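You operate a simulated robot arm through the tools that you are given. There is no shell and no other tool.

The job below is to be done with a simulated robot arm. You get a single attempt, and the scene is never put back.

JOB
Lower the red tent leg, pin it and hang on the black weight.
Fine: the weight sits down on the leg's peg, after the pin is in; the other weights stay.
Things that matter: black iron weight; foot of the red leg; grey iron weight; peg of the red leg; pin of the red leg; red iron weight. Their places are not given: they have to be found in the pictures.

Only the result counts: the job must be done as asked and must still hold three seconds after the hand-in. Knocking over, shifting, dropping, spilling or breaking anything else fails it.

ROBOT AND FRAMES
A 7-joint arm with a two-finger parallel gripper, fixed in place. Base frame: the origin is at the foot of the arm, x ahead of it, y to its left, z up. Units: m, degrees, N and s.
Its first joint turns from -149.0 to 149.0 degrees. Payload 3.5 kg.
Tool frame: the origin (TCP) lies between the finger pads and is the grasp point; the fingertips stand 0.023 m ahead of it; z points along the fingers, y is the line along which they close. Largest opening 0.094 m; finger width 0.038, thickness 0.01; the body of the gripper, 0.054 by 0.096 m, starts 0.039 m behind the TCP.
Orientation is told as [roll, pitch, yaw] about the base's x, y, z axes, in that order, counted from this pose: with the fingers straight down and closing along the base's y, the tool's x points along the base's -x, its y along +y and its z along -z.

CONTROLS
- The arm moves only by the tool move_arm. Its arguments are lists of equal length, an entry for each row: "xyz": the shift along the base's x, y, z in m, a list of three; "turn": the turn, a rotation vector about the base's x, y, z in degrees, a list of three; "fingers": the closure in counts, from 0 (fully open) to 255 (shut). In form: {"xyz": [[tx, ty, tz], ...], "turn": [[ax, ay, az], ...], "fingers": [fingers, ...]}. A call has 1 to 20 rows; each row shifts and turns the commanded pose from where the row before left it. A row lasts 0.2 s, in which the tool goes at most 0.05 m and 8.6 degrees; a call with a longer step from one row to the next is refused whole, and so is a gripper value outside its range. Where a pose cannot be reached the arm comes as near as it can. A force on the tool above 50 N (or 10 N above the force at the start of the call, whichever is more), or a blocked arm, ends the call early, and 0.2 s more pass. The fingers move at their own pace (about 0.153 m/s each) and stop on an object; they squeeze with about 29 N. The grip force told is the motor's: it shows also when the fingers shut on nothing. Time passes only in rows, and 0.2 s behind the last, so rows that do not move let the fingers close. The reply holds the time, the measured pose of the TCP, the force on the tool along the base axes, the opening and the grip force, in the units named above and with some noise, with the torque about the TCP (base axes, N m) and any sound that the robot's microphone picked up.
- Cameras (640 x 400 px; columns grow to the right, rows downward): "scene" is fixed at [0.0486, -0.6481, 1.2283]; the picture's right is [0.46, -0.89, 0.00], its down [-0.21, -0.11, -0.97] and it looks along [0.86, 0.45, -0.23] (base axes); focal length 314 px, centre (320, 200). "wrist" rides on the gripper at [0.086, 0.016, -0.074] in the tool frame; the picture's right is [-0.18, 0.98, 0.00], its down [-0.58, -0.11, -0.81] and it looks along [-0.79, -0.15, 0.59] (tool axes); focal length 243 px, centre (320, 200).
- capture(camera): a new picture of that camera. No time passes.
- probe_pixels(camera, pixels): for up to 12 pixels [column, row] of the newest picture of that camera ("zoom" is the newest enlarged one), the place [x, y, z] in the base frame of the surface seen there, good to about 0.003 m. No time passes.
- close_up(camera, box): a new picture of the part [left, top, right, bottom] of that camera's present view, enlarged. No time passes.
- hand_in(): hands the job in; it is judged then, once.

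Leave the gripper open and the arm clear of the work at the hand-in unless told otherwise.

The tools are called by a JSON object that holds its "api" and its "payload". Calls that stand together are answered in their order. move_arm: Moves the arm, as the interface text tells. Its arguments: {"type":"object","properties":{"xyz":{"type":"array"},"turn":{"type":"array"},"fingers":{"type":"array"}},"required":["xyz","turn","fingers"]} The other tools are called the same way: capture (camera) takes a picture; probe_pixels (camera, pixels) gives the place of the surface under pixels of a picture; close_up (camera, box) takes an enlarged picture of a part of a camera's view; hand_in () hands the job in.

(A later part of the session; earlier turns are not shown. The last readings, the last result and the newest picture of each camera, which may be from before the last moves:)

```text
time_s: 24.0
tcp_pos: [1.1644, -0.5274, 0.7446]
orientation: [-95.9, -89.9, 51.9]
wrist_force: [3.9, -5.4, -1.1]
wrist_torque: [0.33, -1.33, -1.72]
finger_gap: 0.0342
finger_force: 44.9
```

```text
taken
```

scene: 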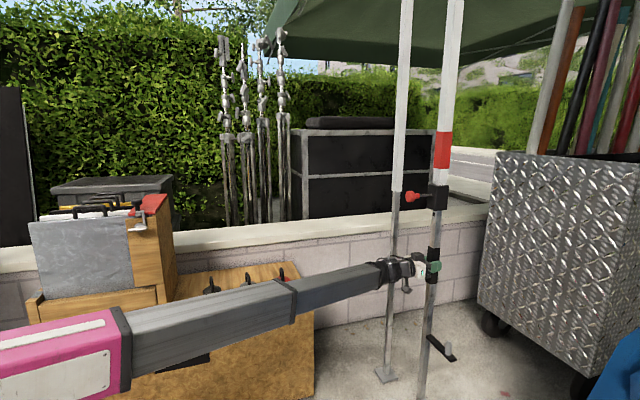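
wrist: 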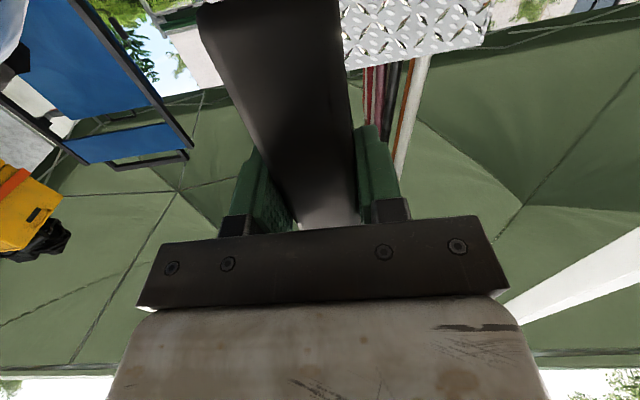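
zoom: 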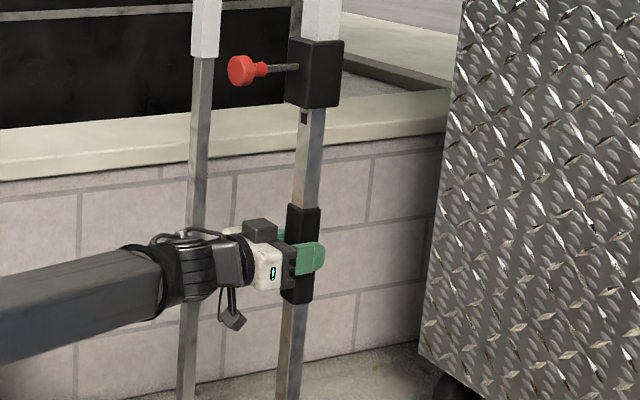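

The old hole has appeared just below the collar, which confirms holes along the inner tube. I'll lower another 6 cm and then feel for the floor.

{"api": "move_arm", "payload": {"xyz": [[0, 0, -0.008], [0, 0, -0.008], [0, 0, -0.008], [0, 0, -0.008], [0, 0, -0.008], [0, 0, -0.008], [0, 0, -0.008], [0, 0, 0]], "turn": [[0, 0, 0], [0, 0, 0], [0, 0, 0], [0, 0, 0], [0, 0, 0], [0, 0, 0], [0, 0, 0], [0, 0, 0]], "fingers": [255, 255, 255, 255, 255, 255, 255, 255]}}

{"api": "close_up", "payload": {"camera": "scene", "box": [380, 170, 500, 320]}}

```text
time_s: 25.9
tcp_pos: [1.1637, -0.527, 0.6949]
orientation: [-176.5, -89.6, 132.5]
wrist_force: [1.4, 4.2, 6.8]
wrist_torque: [0.27, -0.66, -1.26]
finger_gap: 0.034
finger_force: 44.8
stopped in row 8: the force on the tool passed its limit at 52 N (the readings are from after the stop); the commanded pose is now the measured one
```

```text
2.67 times, centred on (440, 245) of scene
```

zoom: 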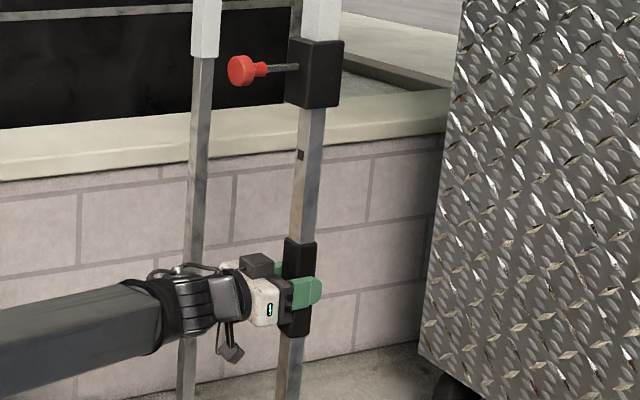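

The move stopped at 52 N at z = 0.695, exactly 0.12 m below the start, which probably means the foot is on the floor. I'll check the foot, the sleeve and the hole positions.

{"api": "close_up", "payload": {"camera": "scene", "box": [360, 300, 480, 400]}}

{"api": "close_up", "payload": {"camera": "scene", "box": [400, 180, 464, 310]}}

{"api": "probe_pixels", "payload": {"camera": "scene", "pixels": [[432, 228], [434, 250], [432, 262], [430, 295], [427, 340], [447, 352], [440, 352], [455, 352], [420, 396]]}}

{"api": "capture", "payload": {"camera": "scene"}}

```text
4.00 times, centred on (420, 350) of scene
```

zoom: 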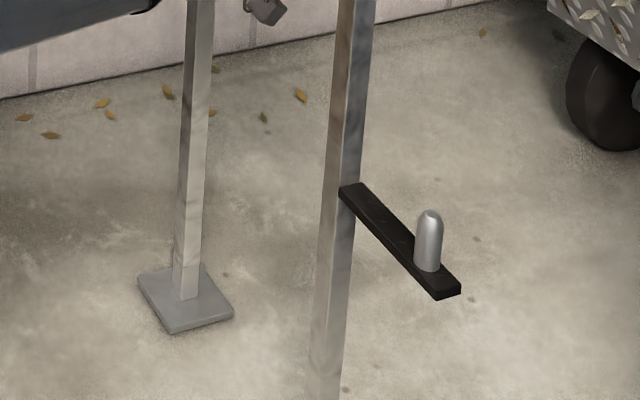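

```text
3.08 times, centred on (432, 245) of scene
```

zoom: 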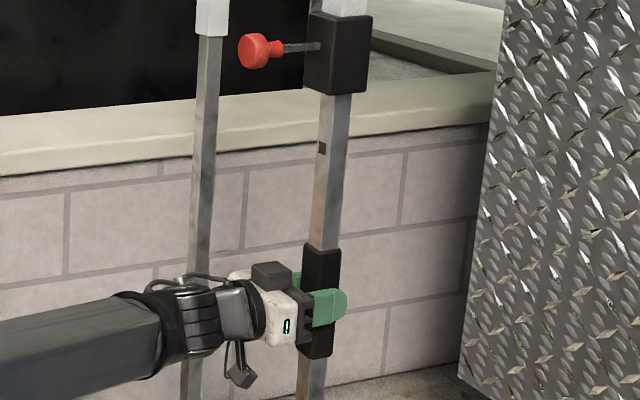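

```text
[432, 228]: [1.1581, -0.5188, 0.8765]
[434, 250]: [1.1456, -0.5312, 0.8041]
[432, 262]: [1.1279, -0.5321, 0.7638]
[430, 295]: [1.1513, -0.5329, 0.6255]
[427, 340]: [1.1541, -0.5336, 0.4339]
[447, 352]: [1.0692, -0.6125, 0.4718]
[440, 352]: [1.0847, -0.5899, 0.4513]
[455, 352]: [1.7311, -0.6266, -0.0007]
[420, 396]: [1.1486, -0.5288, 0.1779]
```

```text
taken
```

scene: 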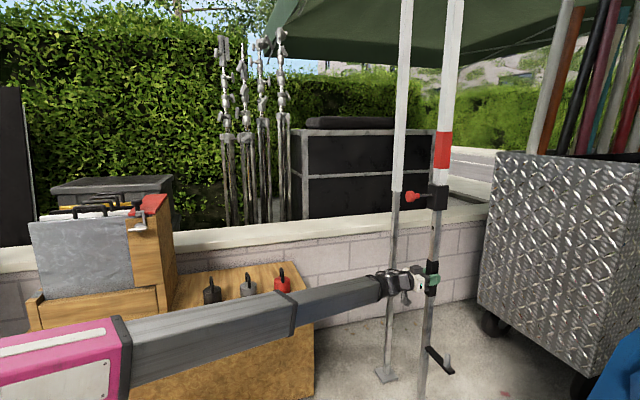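

I'll re-probe with the fresh picture.

{"api": "probe_pixels", "payload": {"camera": "scene", "pixels": [[431, 228], [434, 263], [432, 262], [429, 297], [427, 340], [447, 357], [447, 363], [429, 349], [452, 374], [420, 396], [440, 350], [433, 308]]}}

{"api": "capture", "payload": {"camera": "wrist"}}

```text
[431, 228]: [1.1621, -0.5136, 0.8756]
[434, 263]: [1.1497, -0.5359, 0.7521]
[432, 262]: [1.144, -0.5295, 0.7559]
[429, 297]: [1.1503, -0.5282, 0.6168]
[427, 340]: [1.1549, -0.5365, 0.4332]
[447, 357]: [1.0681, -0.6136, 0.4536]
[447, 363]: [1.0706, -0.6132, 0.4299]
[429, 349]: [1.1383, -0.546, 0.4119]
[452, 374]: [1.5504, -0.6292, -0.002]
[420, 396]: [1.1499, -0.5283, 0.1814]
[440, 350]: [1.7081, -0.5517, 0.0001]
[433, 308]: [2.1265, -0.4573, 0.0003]
```

```text
taken
```

wrist: 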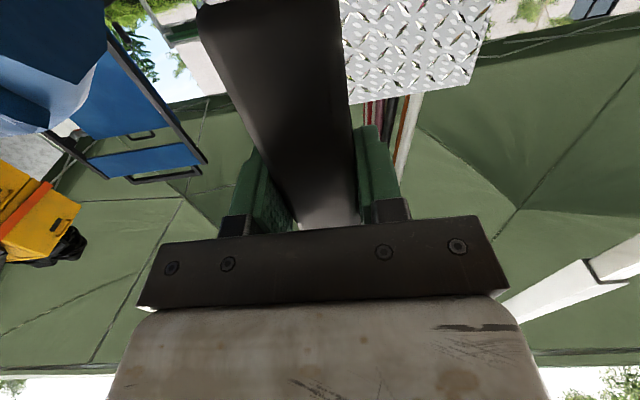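

The bracket and sleeve both moved down 0.12 m, and the foot plate was about 0.12 m above the floor before, so the foot is now on the floor. I'll release the sleeve, back out, and rise to the knob's height.

{"api": "move_arm", "payload": {"xyz": [[0, 0, 0], [0, 0, 0], [0, 0, 0], [-0.02, 0.02, 0], [-0.02, 0.02, 0], [-0.02, 0.02, 0], [-0.02, 0.02, 0], [-0.03, 0.03, 0], [-0.03, 0.03, 0], [0, 0, 0.04], [0, 0, 0.04], [0, 0, 0.04], [0, 0, 0.04], [0, 0, 0.04], [0, 0, 0.04], [0, 0, 0.04], [0, 0, 0.023], [0, 0, 0]], "turn": [[0, 0, 0], [0, 0, 0], [0, 0, 0], [0, 0, 0], [0, 0, 0], [0, 0, 0], [0, 0, 0], [0, 0, 0], [0, 0, 0], [0, 0, 0], [0, 0, 0], [0, 0, 0], [0, 0, 0], [0, 0, 0], [0, 0, 0], [0, 0, 0], [0, 0, 0], [0, 0, 0]], "fingers": [100, 0, 0, 0, 0, 0, 0, 0, 0, 0, 0, 0, 0, 0, 0, 0, 0, 0]}}

{"api": "capture", "payload": {"camera": "wrist"}}

{"api": "capture", "payload": {"camera": "scene"}}

```text
time_s: 29.8
tcp_pos: [1.0229, -0.3875, 0.9974]
orientation: [-153.8, -89.7, 109.7]
wrist_force: [-0.3, 0.3, -0.2]
wrist_torque: [0.02, 0.04, 0.0]
finger_gap: 0.0941
finger_force: 0.0
```

```text
taken
```

wrist: 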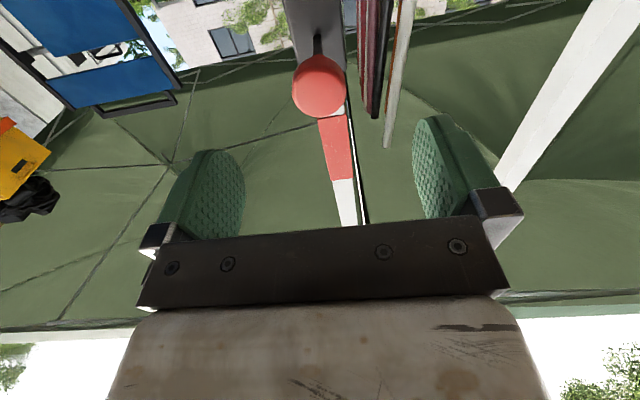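

```text
taken
```

scene: 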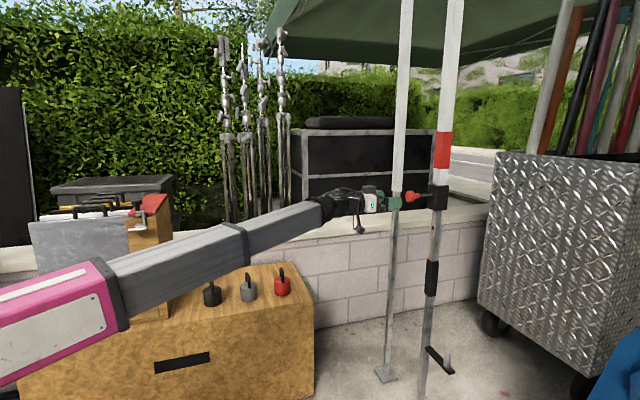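

The knob is centred again at (319, 86). I'll move in to where I released it and close on it.

{"api": "move_arm", "payload": {"xyz": [[0.02, -0.0193, 0], [0.02, -0.0193, 0], [0.02, -0.0193, 0], [0, 0, 0], [0, 0, 0], [0, 0, 0], [0, 0, 0]], "turn": [[0, 0, 0], [0, 0, 0], [0, 0, 0], [0, 0, 0], [0, 0, 0], [0, 0, 0], [0, 0, 0]], "fingers": [0, 0, 0, 80, 180, 255, 255]}}

{"api": "close_up", "payload": {"camera": "scene", "box": [370, 170, 470, 232]}}

{"api": "capture", "payload": {"camera": "wrist"}}

```text
time_s: 31.4
tcp_pos: [1.0836, -0.4481, 0.9962]
orientation: [-157.9, -89.7, 113.6]
wrist_force: [-8.6, -10.1, 0.6]
wrist_torque: [-0.05, -0.08, -0.1]
finger_gap: 0.0374
finger_force: 44.8
```

```text
6.40 times, centred on (420, 201) of scene
```

zoom: 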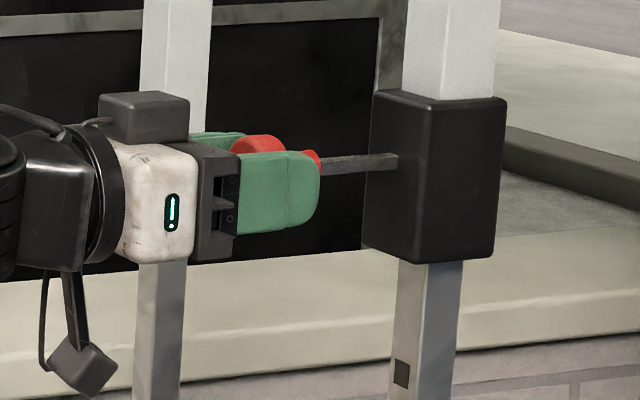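

```text
taken
```

wrist: 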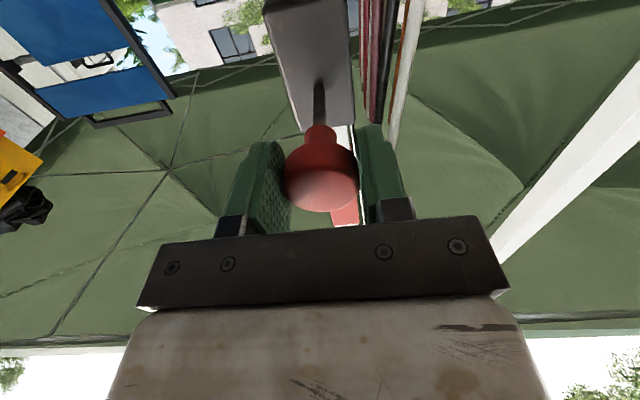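

The knob is held. I'll relax the sideways force with a 1 mm shift and push in slowly along (0.69, -0.72).

{"api": "move_arm", "payload": {"xyz": [[-0.0012, -0.0012, 0], [0.0035, -0.0036, 0], [0.0035, -0.0036, 0], [0.0035, -0.0036, 0], [0, 0, 0]], "turn": [[0, 0, 0], [0, 0, 0], [0, 0, 0], [0, 0, 0], [0, 0, 0]], "fingers": [255, 255, 255, 255, 255]}}

{"api": "close_up", "payload": {"camera": "scene", "box": [370, 170, 470, 232]}}

```text
time_s: 32.5
tcp_pos: [1.0944, -0.4584, 0.9964]
orientation: [-158.4, -89.6, 114.4]
wrist_force: [-4.2, -5.3, 1.1]
wrist_torque: [-0.03, -0.1, 0.01]
finger_gap: 0.0374
finger_force: 45.0
```

```text
6.40 times, centred on (420, 201) of scene
```

zoom: 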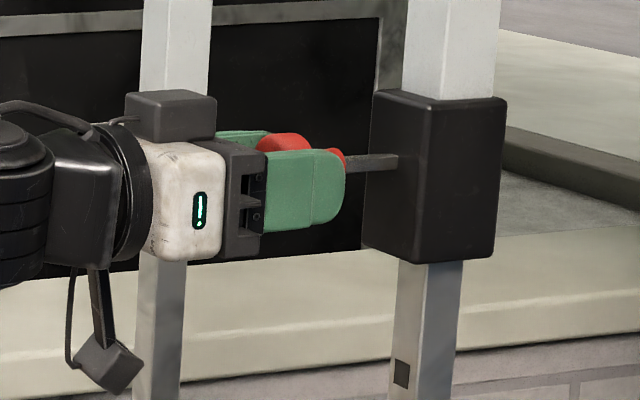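

15 mm in with low force. I'll continue.

{"api": "move_arm", "payload": {"xyz": [[0.0032, -0.004, 0], [0.0034, -0.0037, 0], [0.0034, -0.0037, 0], [0.0034, -0.0037, 0], [0, 0, 0]], "turn": [[0, 0, 0], [0, 0, 0], [0, 0, 0], [0, 0, 0], [0, 0, 0]], "fingers": [255, 255, 255, 255, 255]}}

{"api": "close_up", "payload": {"camera": "scene", "box": [370, 170, 470, 232]}}

```text
time_s: 33.8
tcp_pos: [1.1088, -0.4716, 0.9962]
orientation: [-156.9, -89.7, 113.0]
wrist_force: [4.5, 3.4, 4.3]
wrist_torque: [0.07, 0.06, 0.05]
finger_gap: 0.0375
finger_force: 45.4
```

```text
6.40 times, centred on (420, 201) of scene
```

zoom: 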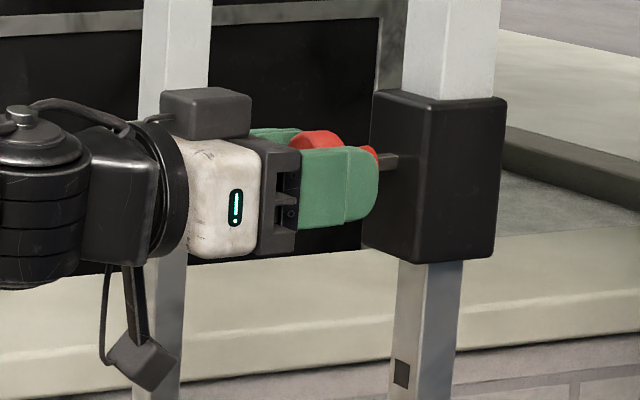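

About 35 mm in and still smooth, so the hole lines up. I'll push the last centimetre.

{"api": "move_arm", "payload": {"xyz": [[0.0027, -0.0028, 0], [0.0027, -0.0028, 0], [0.002, -0.0021, 0], [0, 0, 0]], "turn": [[0, 0, 0], [0, 0, 0], [0, 0, 0], [0, 0, 0]], "fingers": [255, 255, 255, 255]}}

{"api": "close_up", "payload": {"camera": "scene", "box": [370, 170, 470, 232]}}

{"api": "capture", "payload": {"camera": "wrist"}}

```text
time_s: 34.8
tcp_pos: [1.1143, -0.4784, 0.9945]
orientation: [-154.9, -89.6, 111.0]
wrist_force: [7.8, 12.5, 3.4]
wrist_torque: [0.0, 0.02, 0.21]
finger_gap: 0.0375
finger_force: 44.8
```

```text
6.40 times, centred on (420, 201) of scene
```

zoom: 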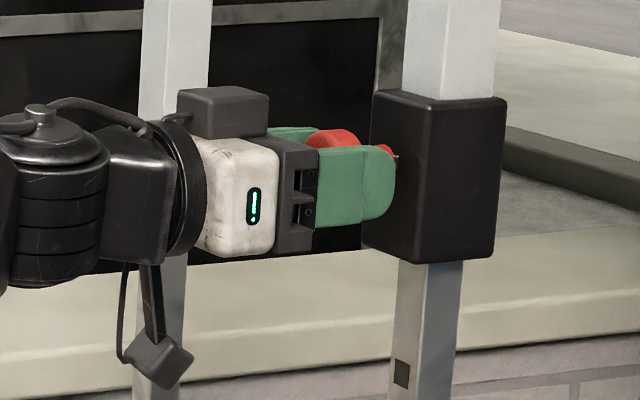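

```text
taken
```

wrist: 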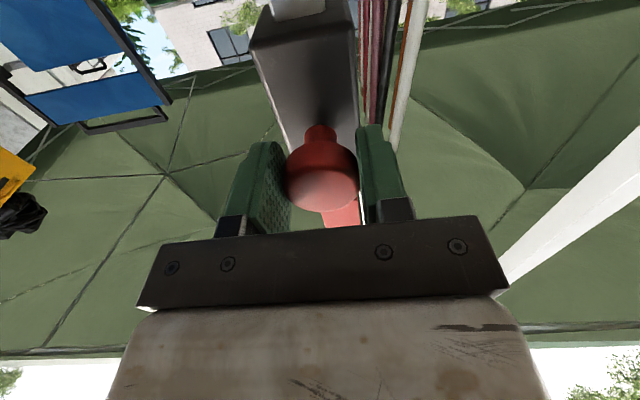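

The knob now sits where it was originally. I'll relax the side force and press a little further to feel the seat.

{"api": "move_arm", "payload": {"xyz": [[0.001, 0.001, 0.0005], [0.0014, -0.0014, 0], [0.0014, -0.0014, 0], [0, 0, 0]], "turn": [[0, 0, 0], [0, 0, 0], [0, 0, 0], [0, 0, 0]], "fingers": [255, 255, 255, 255]}}

{"api": "close_up", "payload": {"camera": "scene", "box": [401, 176, 465, 216]}}

```text
time_s: 35.8
tcp_pos: [1.1175, -0.4806, 0.9965]
orientation: [-157.8, -89.7, 113.7]
wrist_force: [-21.6, 31.0, -8.9]
wrist_torque: [-0.06, -0.02, 0.13]
finger_gap: 0.0374
finger_force: 45.1
```

```text
10.00 times, centred on (433, 196) of scene
```

zoom: 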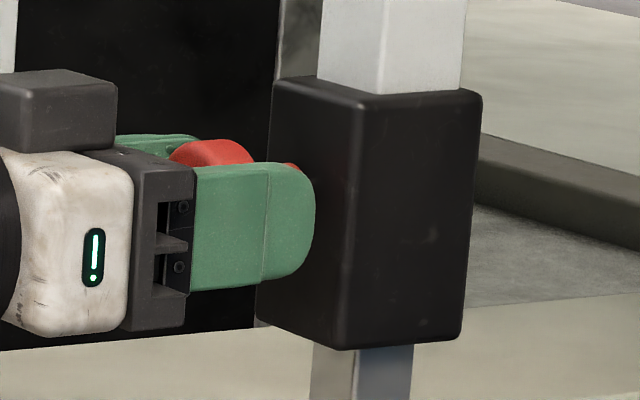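

Axial resistance reached 37 N, so the pin is seated at its inner stop. I'll open the fingers, back straight out, and check the pin.

{"api": "move_arm", "payload": {"xyz": [[-0.001, 0.001, 0], [0, 0, 0], [0, 0, 0], [0, 0, 0], [-0.02, 0.02, 0], [-0.02, 0.02, 0], [-0.02, 0.02, 0], [-0.02, 0.02, 0], [-0.02, 0.02, 0], [0, 0, 0]], "turn": [[0, 0, 0], [0, 0, 0], [0, 0, 0], [0, 0, 0], [0, 0, 0], [0, 0, 0], [0, 0, 0], [0, 0, 0], [0, 0, 0], [0, 0, 0]], "fingers": [255, 100, 0, 0, 0, 0, 0, 0, 0, 0]}}

{"api": "close_up", "payload": {"camera": "scene", "box": [401, 176, 465, 216]}}

{"api": "capture", "payload": {"camera": "scene"}}

```text
time_s: 38.0
tcp_pos: [1.0174, -0.3812, 0.9978]
orientation: [-154.8, -89.7, 110.7]
wrist_force: [0.3, 0.4, 0.5]
wrist_torque: [0.01, -0.01, 0.0]
finger_gap: 0.0942
finger_force: 0.1
```

```text
10.00 times, centred on (433, 196) of scene
```

zoom: 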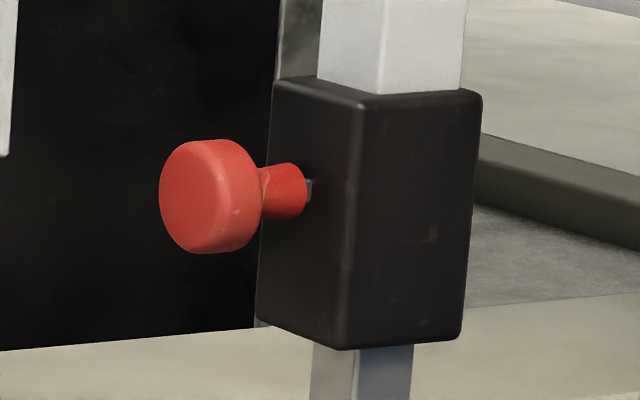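

```text
taken
```

scene: 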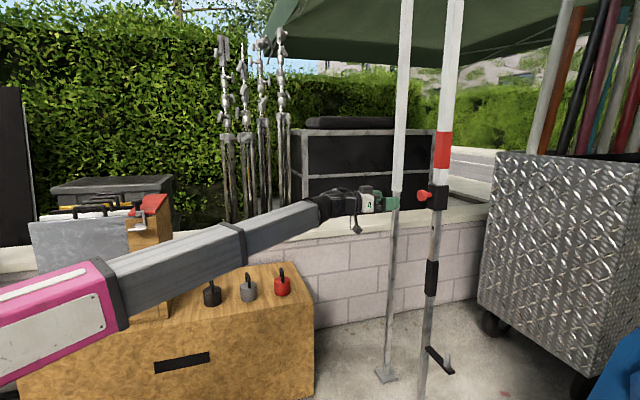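

The pin is back to exactly its original seated position. Next I'll measure the peg and the black weight precisely.

{"api": "close_up", "payload": {"camera": "scene", "box": [416, 335, 464, 385]}}

{"api": "probe_pixels", "payload": {"camera": "scene", "pixels": [[447, 353], [447, 356], [447, 360], [447, 364], [445, 360], [449, 360], [453, 372], [430, 350], [440, 360], [436, 353], [444, 366]]}}

{"api": "close_up", "payload": {"camera": "scene", "box": [190, 260, 270, 320]}}

{"api": "probe_pixels", "payload": {"camera": "zoom", "pixels": [[175, 100], [175, 120], [185, 150], [190, 180], [150, 200], [215, 190], [240, 250], [135, 250], [185, 330], [185, 250], [172, 92], [200, 340]]}}

```text
8.00 times, centred on (440, 360) of scene
```

zoom: 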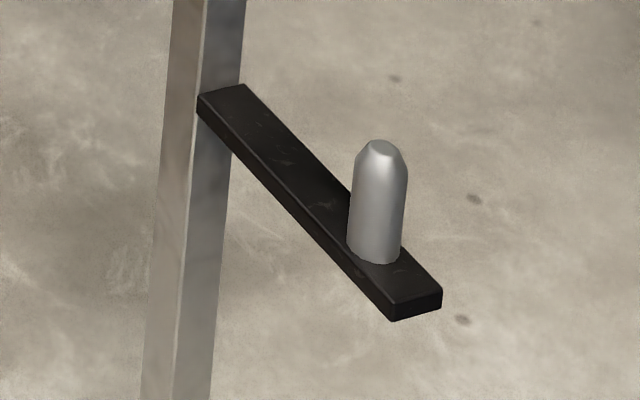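

```text
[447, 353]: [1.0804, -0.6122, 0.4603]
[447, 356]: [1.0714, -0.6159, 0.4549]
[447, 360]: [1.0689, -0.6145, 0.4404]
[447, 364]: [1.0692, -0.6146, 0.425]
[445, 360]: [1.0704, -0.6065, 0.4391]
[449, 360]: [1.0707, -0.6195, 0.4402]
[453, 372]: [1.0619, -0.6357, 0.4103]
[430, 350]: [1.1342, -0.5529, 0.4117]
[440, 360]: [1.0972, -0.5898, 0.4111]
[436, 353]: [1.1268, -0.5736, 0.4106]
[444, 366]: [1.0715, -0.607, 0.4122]
```

```text
6.67 times, centred on (230, 290) of scene
```

zoom: 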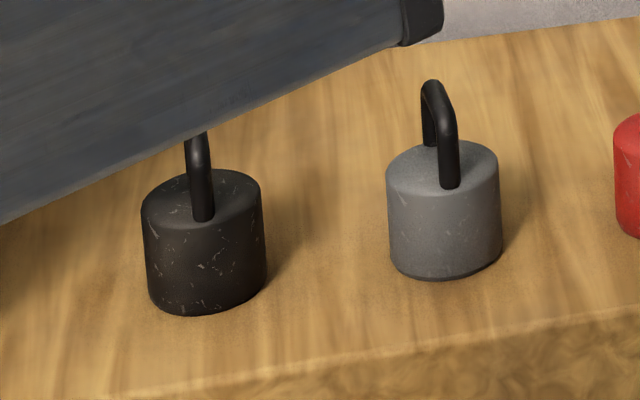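

```text
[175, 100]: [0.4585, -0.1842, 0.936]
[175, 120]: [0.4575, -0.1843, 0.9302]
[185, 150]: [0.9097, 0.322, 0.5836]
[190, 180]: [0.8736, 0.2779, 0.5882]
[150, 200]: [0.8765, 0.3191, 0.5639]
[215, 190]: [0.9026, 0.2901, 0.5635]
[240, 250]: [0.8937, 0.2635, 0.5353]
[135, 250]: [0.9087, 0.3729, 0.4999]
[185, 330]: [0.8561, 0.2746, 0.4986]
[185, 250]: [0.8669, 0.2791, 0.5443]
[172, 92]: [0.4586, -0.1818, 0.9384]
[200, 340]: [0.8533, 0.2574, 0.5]
```

The peg axis is at about (1.0805, -0.613), with its base at z 0.412 and top at z 0.46. The black weight is centred near (0.898, 0.298), with its body from z 0.499 to 0.564 and its handle up to about 0.61. The handle plane runs at roughly 48 degrees. I'll swing the tool round, high above the weights, towards the black one.

{"api": "move_arm", "payload": {"xyz": [[-0.0128, 0.0447, -0.0114], [-0.0128, 0.0447, -0.0114], [-0.0128, 0.0447, -0.0114], [-0.0128, 0.0447, -0.0114], [-0.0128, 0.0447, -0.0114], [-0.0128, 0.0447, -0.0114], [-0.0128, 0.0447, -0.0114], [-0.0128, 0.0447, -0.0114], [-0.0128, 0.0447, -0.0114], [-0.0128, 0.0447, -0.0114], [-0.0128, 0.0447, -0.0114], [-0.0128, 0.0447, -0.0114], [-0.0128, 0.0447, -0.0114], [0, 0, 0]], "turn": [[0, 0, 7.15], [0, 0, 7.15], [0, 0, 7.15], [0, 0, 7.15], [0, 0, 7.15], [0, 0, 7.15], [0, 0, 7.15], [0, 0, 7.15], [0, 0, 7.15], [0, 0, 7.15], [0, 0, 7.15], [0, 0, 7.15], [0, 0, 7.15], [0, 0, 0]], "fingers": [0, 0, 0, 0, 0, 0, 0, 0, 0, 0, 0, 0, 0, 0]}}

{"api": "capture", "payload": {"camera": "wrist"}}

{"api": "capture", "payload": {"camera": "scene"}}

```text
time_s: 41.0
tcp_pos: [0.8597, 0.1643, 0.8506]
orientation: [-2.6, -88.2, 45.8]
wrist_force: [1.0, 0.5, -0.8]
wrist_torque: [0.01, 0.03, 0.0]
finger_gap: 0.0939
finger_force: 0.0
out of reach, approached as far as the arm can: row 5, 6
```

```text
taken
```

wrist: 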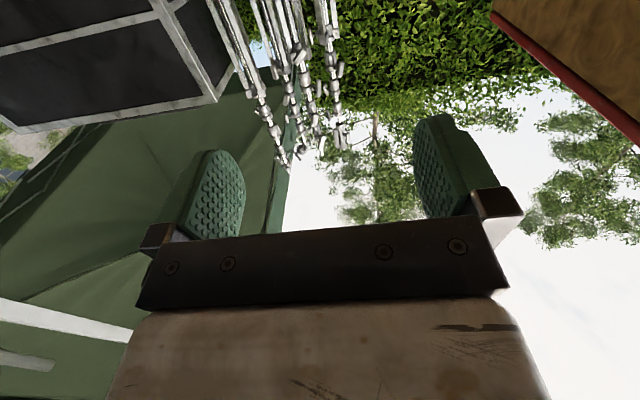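

```text
taken
```

scene: 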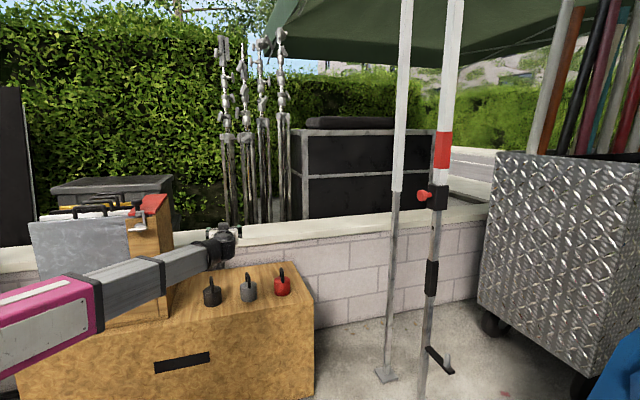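

Yaw is about 44 degrees now, and the view to the weights is clear. I'll zoom in on the black weight's handle and check the neighbouring drawer box.

{"api": "close_up", "payload": {"camera": "scene", "box": [192, 266, 236, 310]}}

{"api": "probe_pixels", "payload": {"camera": "zoom", "pixels": [[300, 60], [300, 85], [300, 110], [305, 140], [310, 165], [270, 190], [350, 160], [250, 160], [310, 210], [310, 280], [290, 70], [315, 75]]}}

{"api": "probe_pixels", "payload": {"camera": "scene", "pixels": [[165, 250], [175, 300], [160, 310], [172, 265], [120, 250], [140, 230], [490, 240], [485, 300], [500, 170]]}}

```text
9.09 times, centred on (214, 288) of scene
```

zoom: 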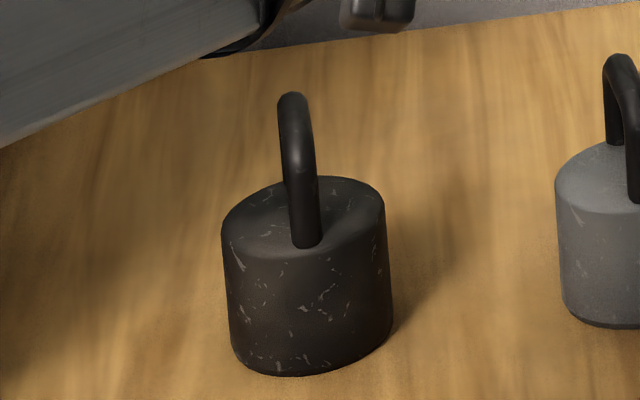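

```text
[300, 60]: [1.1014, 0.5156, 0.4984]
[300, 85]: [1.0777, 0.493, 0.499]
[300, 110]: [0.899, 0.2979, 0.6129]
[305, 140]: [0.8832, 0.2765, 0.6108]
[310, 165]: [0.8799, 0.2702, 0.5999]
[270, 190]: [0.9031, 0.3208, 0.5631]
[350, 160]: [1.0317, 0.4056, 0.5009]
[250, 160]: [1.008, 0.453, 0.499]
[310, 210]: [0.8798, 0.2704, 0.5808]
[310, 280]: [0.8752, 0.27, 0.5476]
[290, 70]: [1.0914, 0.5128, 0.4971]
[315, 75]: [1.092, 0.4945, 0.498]
```

```text
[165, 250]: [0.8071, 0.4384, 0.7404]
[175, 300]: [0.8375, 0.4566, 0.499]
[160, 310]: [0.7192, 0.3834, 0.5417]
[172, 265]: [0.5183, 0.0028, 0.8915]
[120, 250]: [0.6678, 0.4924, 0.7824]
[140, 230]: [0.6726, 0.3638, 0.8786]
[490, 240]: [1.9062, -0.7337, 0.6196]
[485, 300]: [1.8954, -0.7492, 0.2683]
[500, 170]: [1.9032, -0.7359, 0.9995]
```

The handle's top bar runs at about 53 degrees yaw at z about 0.605, centred near (0.900, 0.2975). I'll turn to yaw 53 degrees, tilt the tool to 33 degrees below horizontal, and hover short of the handle.

{"api": "move_arm", "payload": {"xyz": [[0, 0, 0], [0, 0, 0], [-0.002, 0.012, -0.02], [-0.002, 0.012, -0.02], [-0.002, 0.012, -0.02], [-0.002, 0.012, -0.02], [-0.002, 0.012, -0.02], [0, 0, 0]], "turn": [[0, 0, 4.9], [0, 0, 4.9], [-4.99, 3.76, 0], [-4.99, 3.76, 0], [-4.99, 3.76, 0], [-4.99, 3.76, 0], [-4.99, 3.76, 0], [0, 0, 0]], "fingers": [0, 0, 0, 0, 0, 0, 0, 0]}}

{"api": "capture", "payload": {"camera": "wrist"}}

{"api": "capture", "payload": {"camera": "scene"}}

```text
time_s: 42.8
tcp_pos: [0.8523, 0.2229, 0.7508]
orientation: [-0.3, -57.0, 53.2]
wrist_force: [0.7, 0.9, 0.2]
wrist_torque: [0.02, -0.02, 0.0]
finger_gap: 0.094
finger_force: 0.0
```

```text
taken
```

wrist: 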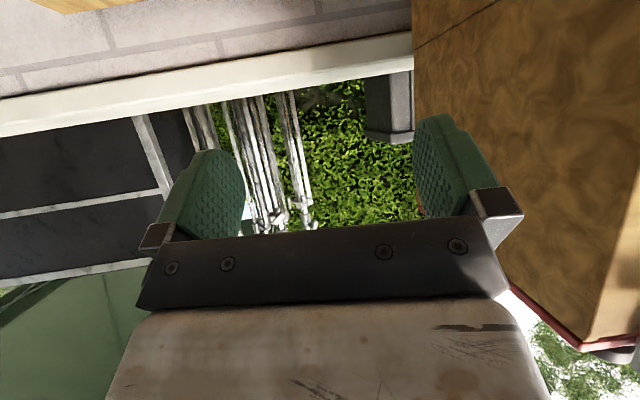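

```text
taken
```

scene: 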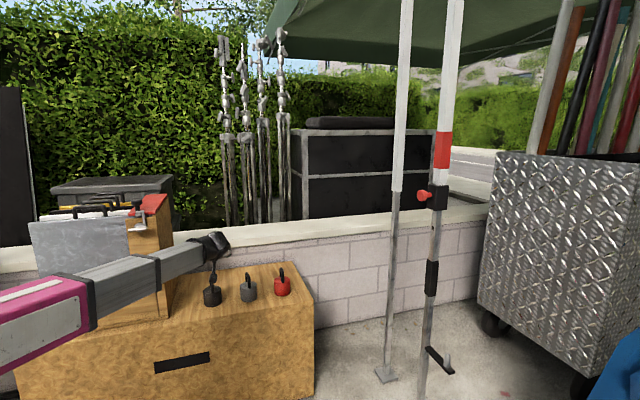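

The pose is as intended (pitch -57, yaw 53). I'll lower to the pregrasp point 0.1 m short of the handle along the tool axis.

{"api": "move_arm", "payload": {"xyz": [[-0.001, 0.0025, -0.032], [-0.001, 0.0025, -0.032], [-0.001, 0.0025, -0.032], [0, 0, 0]], "turn": [[0, 0, 0], [0, 0, 0], [0, 0, 0], [0, 0, 0]], "fingers": [0, 0, 0, 0]}}

{"api": "capture", "payload": {"camera": "wrist"}}

{"api": "close_up", "payload": {"camera": "scene", "box": [180, 230, 260, 310]}}

```text
time_s: 43.8
tcp_pos: [0.8476, 0.2294, 0.6539]
orientation: [-0.3, -57.0, 53.2]
wrist_force: [-0.2, -0.1, 0.3]
wrist_torque: [0.01, -0.01, 0.02]
finger_gap: 0.0939
finger_force: 0.0
```

```text
taken
```

wrist: 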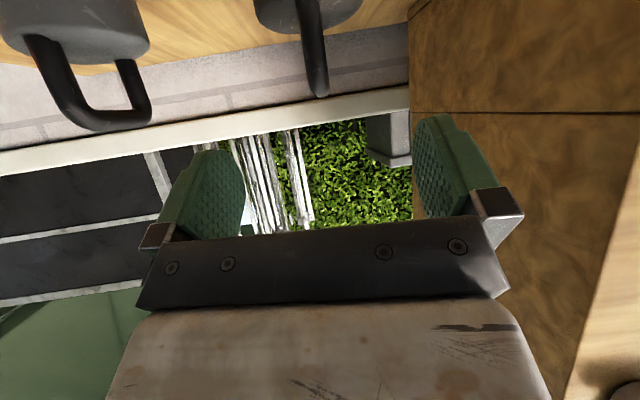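

```text
5.00 times, centred on (220, 270) of scene
```

zoom: 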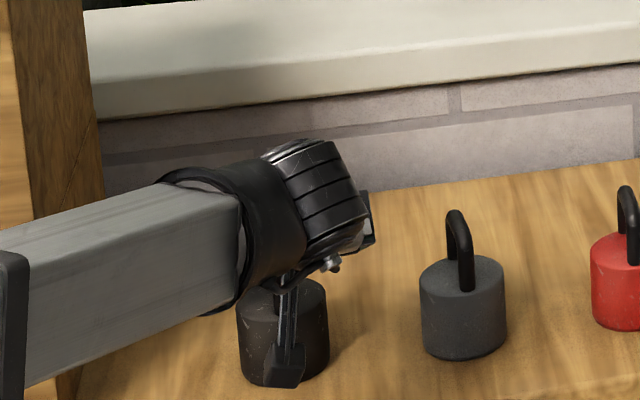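

The black handle appears edge-on at about (313, 50) in the wrist view, nearly on the midline column 320. I'll probe it.

{"api": "probe_pixels", "payload": {"camera": "wrist", "pixels": [[312, 40], [318, 85], [305, 60], [325, 60], [310, 15], [318, 94], [270, 15], [350, 10], [100, 115], [314, 70]]}}

{"api": "close_up", "payload": {"camera": "wrist", "box": [240, 0, 400, 110]}}

```text
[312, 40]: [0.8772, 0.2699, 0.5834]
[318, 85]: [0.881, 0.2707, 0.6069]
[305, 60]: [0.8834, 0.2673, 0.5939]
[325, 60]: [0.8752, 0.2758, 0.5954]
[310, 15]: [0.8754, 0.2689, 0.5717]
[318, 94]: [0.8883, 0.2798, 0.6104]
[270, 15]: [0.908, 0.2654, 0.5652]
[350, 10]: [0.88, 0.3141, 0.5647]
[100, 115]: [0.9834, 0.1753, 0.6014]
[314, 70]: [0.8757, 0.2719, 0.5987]
```

```text
3.64 times, centred on (320, 55) of wrist
```

zoom: 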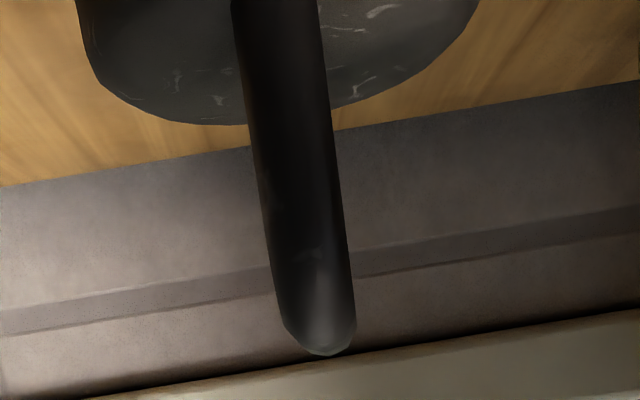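

Both cameras put the handle plane nearer 48-49 degrees. I'll trim the yaw by -4.5 degrees and advance halfway, then look again.

{"api": "move_arm", "payload": {"xyz": [[0, 0, 0], [0.012, 0.018, -0.0135], [0.0117, 0.0176, -0.0135], [0, 0, 0]], "turn": [[0, 0, -4.5], [0, 0, 0], [0, 0, 0], [0, 0, 0]], "fingers": [0, 0, 0, 0]}}

{"api": "capture", "payload": {"camera": "wrist"}}

{"api": "close_up", "payload": {"camera": "scene", "box": [180, 230, 260, 310]}}

```text
time_s: 44.8
tcp_pos: [0.8706, 0.2646, 0.6279]
orientation: [-0.3, -57.0, 48.6]
wrist_force: [0.1, -0.2, -0.1]
wrist_torque: [-0.02, 0.02, 0.01]
finger_gap: 0.0942
finger_force: 0.0
```

```text
taken
```

wrist: 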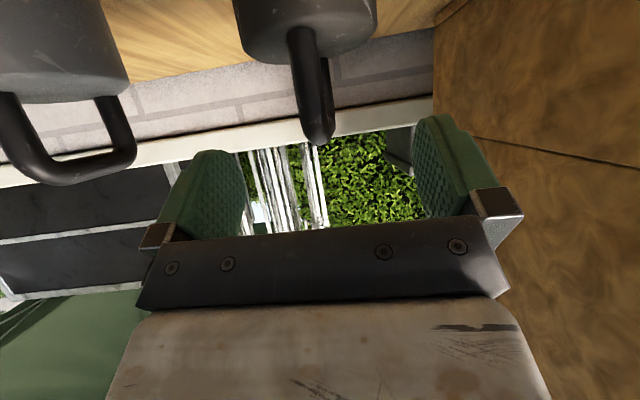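

```text
5.00 times, centred on (220, 270) of scene
```

zoom: 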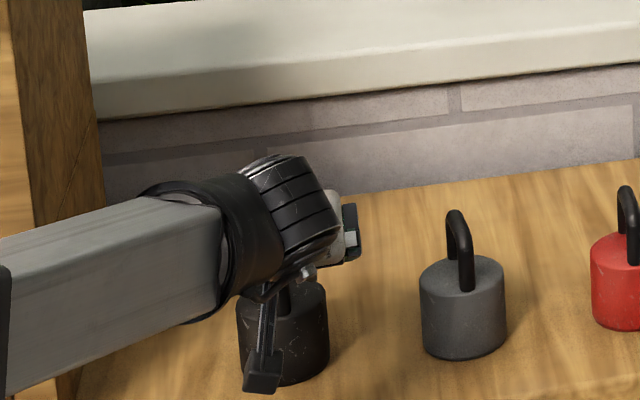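

Now the far bar shows slightly to the right, consistent with a plane near 48 degrees. I'll probe the handle once more to centre it.

{"api": "probe_pixels", "payload": {"camera": "wrist", "pixels": [[303, 60], [310, 100], [318, 125], [318, 140], [326, 70], [328, 90], [326, 110], [300, 40], [292, 60], [314, 60]]}}

{"api": "close_up", "payload": {"camera": "wrist", "box": [240, 10, 400, 160]}}

```text
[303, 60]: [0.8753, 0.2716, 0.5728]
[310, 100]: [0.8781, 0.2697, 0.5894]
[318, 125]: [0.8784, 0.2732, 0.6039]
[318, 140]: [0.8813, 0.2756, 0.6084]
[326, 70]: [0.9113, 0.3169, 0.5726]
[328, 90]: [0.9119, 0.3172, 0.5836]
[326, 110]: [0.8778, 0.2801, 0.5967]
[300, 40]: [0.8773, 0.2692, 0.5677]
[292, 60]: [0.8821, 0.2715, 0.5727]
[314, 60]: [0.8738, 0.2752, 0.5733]
```

```text
2.67 times, centred on (320, 85) of wrist
```

zoom: 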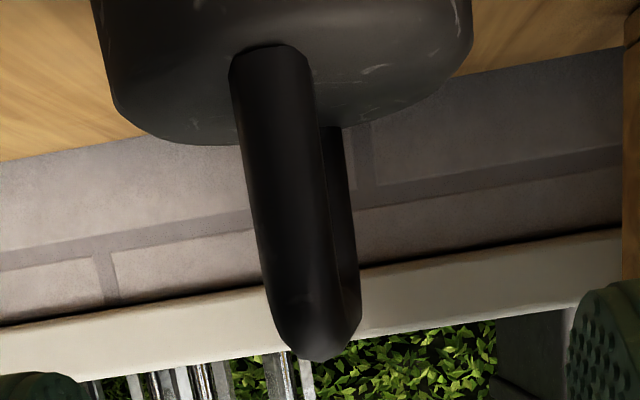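

The handle midpoint is (0.899, 0.298). I'll advance the last 5 cm with the fingers open.

{"api": "move_arm", "payload": {"xyz": [[0.0095, 0.0112, -0.0087], [0.0095, 0.0111, -0.0087], [0.0094, 0.0111, -0.0087], [0, 0, 0]], "turn": [[0, 0, 0], [0, 0, 1.5], [0, 0, 0], [0, 0, 0]], "fingers": [0, 0, 0, 0]}}

{"api": "capture", "payload": {"camera": "wrist"}}

{"api": "close_up", "payload": {"camera": "scene", "box": [180, 230, 260, 310]}}

```text
time_s: 45.8
tcp_pos: [0.9012, 0.2998, 0.602]
orientation: [-0.3, -57.0, 50.2]
wrist_force: [-0.3, -0.9, -0.5]
wrist_torque: [-0.01, -0.01, 0.02]
finger_gap: 0.0941
finger_force: 0.1
```

```text
taken
```

wrist: 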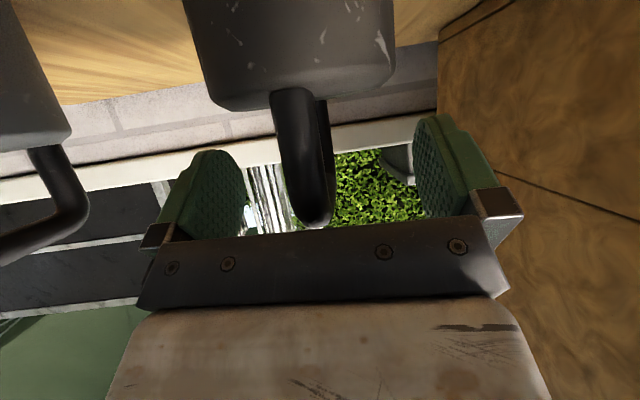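

```text
5.00 times, centred on (220, 270) of scene
```

zoom: 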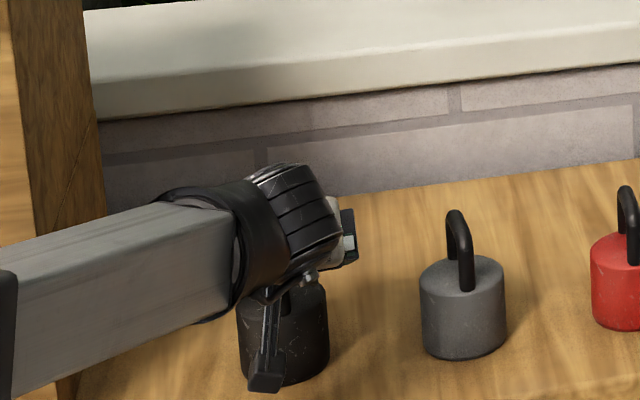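

The handle sits slightly left of the midline (column ~303 against 320). I'll probe before closing so the closing fingers don't drag the weight.

{"api": "probe_pixels", "payload": {"camera": "wrist", "pixels": [[295, 130], [285, 130], [305, 130], [325, 130], [300, 170], [310, 210], [326, 160], [298, 100], [318, 222]]}}

{"api": "close_up", "payload": {"camera": "wrist", "box": [220, 70, 440, 240]}}

```text
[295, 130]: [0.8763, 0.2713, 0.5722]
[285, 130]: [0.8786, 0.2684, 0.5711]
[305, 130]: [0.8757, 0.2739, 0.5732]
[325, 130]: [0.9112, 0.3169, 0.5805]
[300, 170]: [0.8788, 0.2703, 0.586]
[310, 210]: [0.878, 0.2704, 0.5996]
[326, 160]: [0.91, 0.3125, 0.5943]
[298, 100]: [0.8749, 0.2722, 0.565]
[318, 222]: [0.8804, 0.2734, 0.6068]
```

```text
2.35 times, centred on (330, 155) of wrist
```

zoom: 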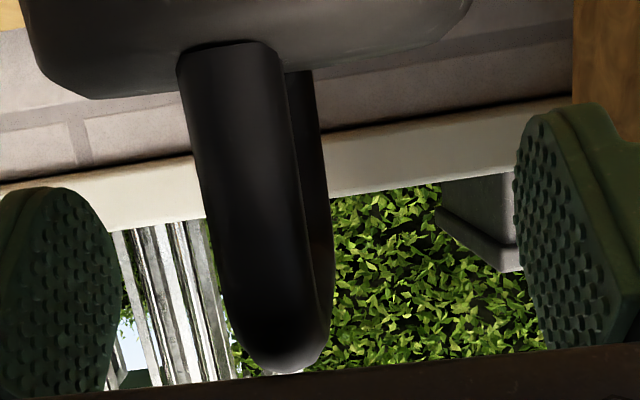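

The handle is nearly centred (about -2 mm sideways, -3 mm along the tool). I'll make that small correction and close gradually.

{"api": "move_arm", "payload": {"xyz": [[-0.0005, -0.0036, 0], [0, 0, 0], [0, 0, 0], [0, 0, 0], [0, 0, 0], [0, 0, 0], [0, 0, 0], [0, 0, 0]], "turn": [[0, 0, -1], [0, 0, 0], [0, 0, 0], [0, 0, 0], [0, 0, 0], [0, 0, 0], [0, 0, 0], [0, 0, 0]], "fingers": [0, 120, 180, 200, 208, 216, 255, 255]}}

{"api": "capture", "payload": {"camera": "wrist"}}

{"api": "close_up", "payload": {"camera": "scene", "box": [180, 230, 260, 310]}}

```text
time_s: 47.5
tcp_pos: [0.8998, 0.296, 0.6015]
orientation: [-0.2, -57.0, 49.2]
wrist_force: [-4.1, 5.5, 3.0]
wrist_torque: [0.1, 0.02, 0.04]
finger_gap: 0.0139
finger_force: 29.3
```

```text
taken
```

wrist: 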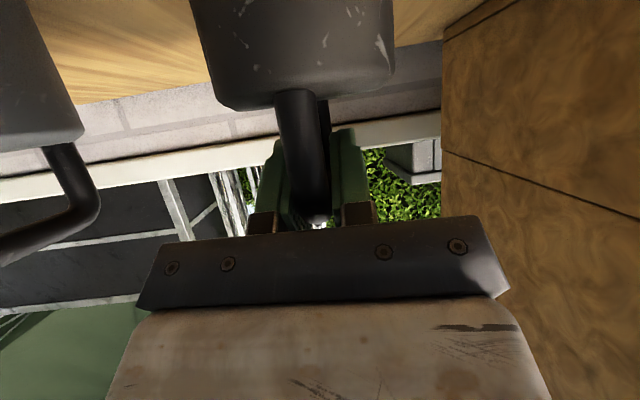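

```text
5.00 times, centred on (220, 270) of scene
```

zoom: 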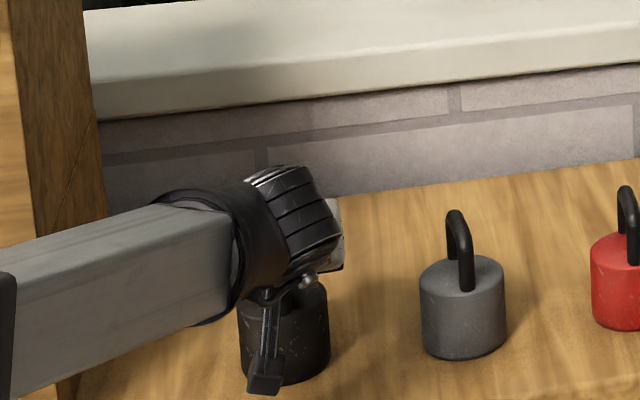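

The handle is gripped (gap 0.0139, 29 N). I'll lift slowly, straight up.

{"api": "move_arm", "payload": {"xyz": [[0, 0, 0.01], [0, 0, 0.01], [0, 0, 0.01], [0, 0, 0]], "turn": [[0, 0, 0], [0, 0, 0], [0, 0, 0], [0, 0, 0]], "fingers": [255, 255, 255, 255]}}

{"api": "capture", "payload": {"camera": "wrist"}}

{"api": "close_up", "payload": {"camera": "scene", "box": [180, 230, 260, 310]}}

```text
time_s: 48.5
tcp_pos: [0.9001, 0.2968, 0.6315]
orientation: [-0.3, -57.0, 49.1]
wrist_force: [0.6, 0.4, -14.8]
wrist_torque: [0.04, 0.01, -0.01]
finger_gap: 0.0139
finger_force: 28.9
```

```text
taken
```

wrist: 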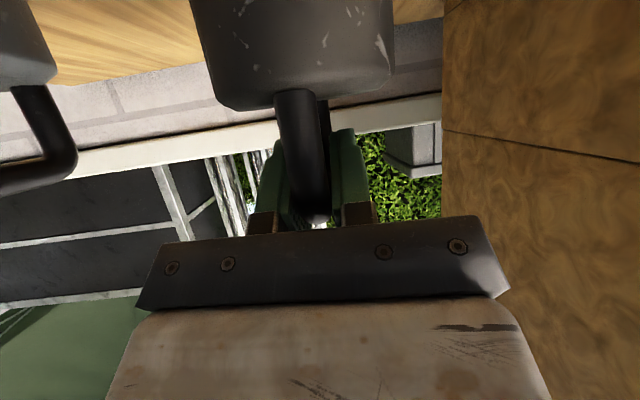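

```text
5.00 times, centred on (220, 270) of scene
```

zoom: 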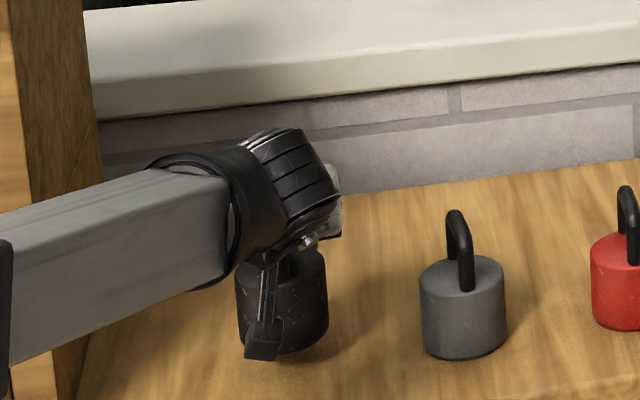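

The weight is lifted cleanly (14.8 N, no swing). I'll raise it to z of about 0.80, clear of the other weights.

{"api": "move_arm", "payload": {"xyz": [[0, 0, 0.02], [0, 0, 0.03], [0, 0, 0.03], [0, 0, 0.03], [0, 0, 0.03], [0, 0, 0.03], [0, 0, 0]], "turn": [[0, 0, 0], [0, 0, 0], [0, 0, 0], [0, 0, 0], [0, 0, 0], [0, 0, 0], [0, 0, 0]], "fingers": [255, 255, 255, 255, 255, 255, 255]}}

```text
time_s: 50.1
tcp_pos: [0.9011, 0.2942, 0.8005]
orientation: [-0.2, -56.9, 49.1]
wrist_force: [-0.4, -0.4, -14.2]
wrist_torque: [-0.02, -0.04, 0.01]
finger_gap: 0.0138
finger_force: 29.2
```

Steady at z = 0.80. I'll swing towards the leg while yawing from 49 degrees down to about 10, and check halfway.

{"api": "move_arm", "payload": {"xyz": [[0, -0.02, 0], [0.002, -0.033, 0], [0.002, -0.034, 0], [0.002, -0.034, 0], [0.002, -0.034, 0], [0.002, -0.034, 0], [0.002, -0.034, 0], [0.002, -0.034, 0], [0.002, -0.034, 0], [0.002, -0.034, 0], [0.002, -0.034, 0], [0.002, -0.02, 0], [0, 0, 0]], "turn": [[0, 0, -2], [0, 0, -3.5], [0, 0, -3.5], [0, 0, -3.5], [0, 0, -3.5], [0, 0, -3.5], [0, 0, -3.5], [0, 0, -3.5], [0, 0, -3.5], [0, 0, -3.5], [0, 0, -3.5], [0, 0, -2], [0, 0, 0]], "fingers": [255, 255, 255, 255, 255, 255, 255, 255, 255, 255, 255, 255, 255]}}

{"api": "capture", "payload": {"camera": "scene"}}

{"api": "capture", "payload": {"camera": "wrist"}}

```text
time_s: 53.0
tcp_pos: [0.9225, -0.0847, 0.8011]
orientation: [-0.2, -56.8, 10.2]
wrist_force: [0.0, 0.4, -16.0]
wrist_torque: [0.03, -0.01, 0.02]
finger_gap: 0.0138
finger_force: 29.2
```

```text
taken
```

scene: 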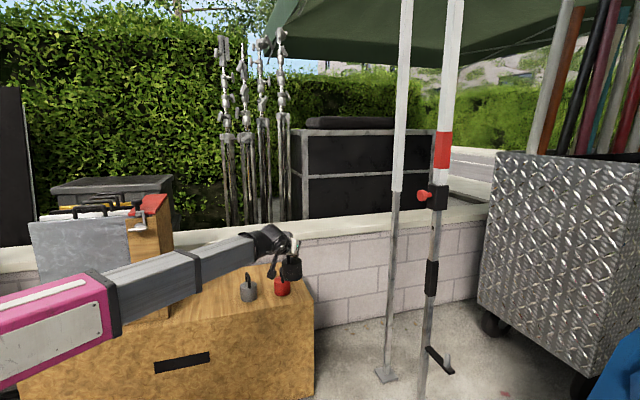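

```text
taken
```

wrist: 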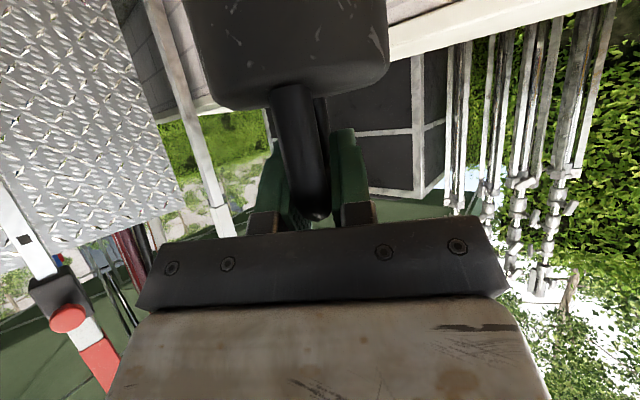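

The black weight hangs securely and the other weights are untouched. I'll continue swinging to about (0.95, -0.52), with yaw at about -30.

{"api": "move_arm", "payload": {"xyz": [[0, -0.02, 0], [0.002, -0.036, 0], [0.003, -0.036, 0], [0.003, -0.036, 0], [0.003, -0.036, 0], [0.003, -0.036, 0], [0.003, -0.036, 0], [0.003, -0.036, 0], [0.003, -0.036, 0], [0.003, -0.036, 0], [0.003, -0.036, 0], [0.002, -0.036, 0], [0, -0.02, 0], [0, 0, 0]], "turn": [[0, 0, -2], [0, 0, -3.3], [0, 0, -3.3], [0, 0, -3.3], [0, 0, -3.3], [0, 0, -3.3], [0, 0, -3.3], [0, 0, -3.3], [0, 0, -3.3], [0, 0, -3.3], [0, 0, -3.3], [0, 0, -3.3], [0, 0, -2], [0, 0, 0]], "fingers": [255, 255, 255, 255, 255, 255, 255, 255, 255, 255, 255, 255, 255, 255]}}

{"api": "capture", "payload": {"camera": "scene"}}

{"api": "capture", "payload": {"camera": "wrist"}}

```text
time_s: 56.0
tcp_pos: [0.9534, -0.5203, 0.8012]
orientation: [-0.2, -57.0, -30.2]
wrist_force: [0.5, 0.1, -14.4]
wrist_torque: [0.0, -0.01, 0.0]
finger_gap: 0.0137
finger_force: 29.0
```

```text
taken
```

scene: 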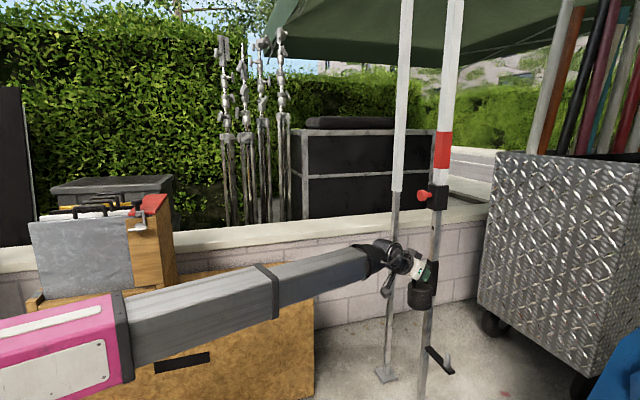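

```text
taken
```

wrist: 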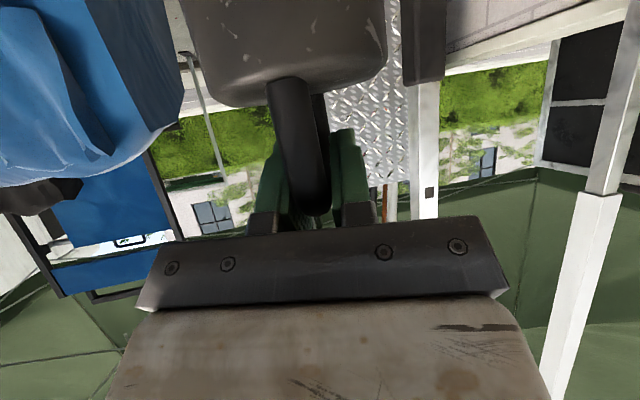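

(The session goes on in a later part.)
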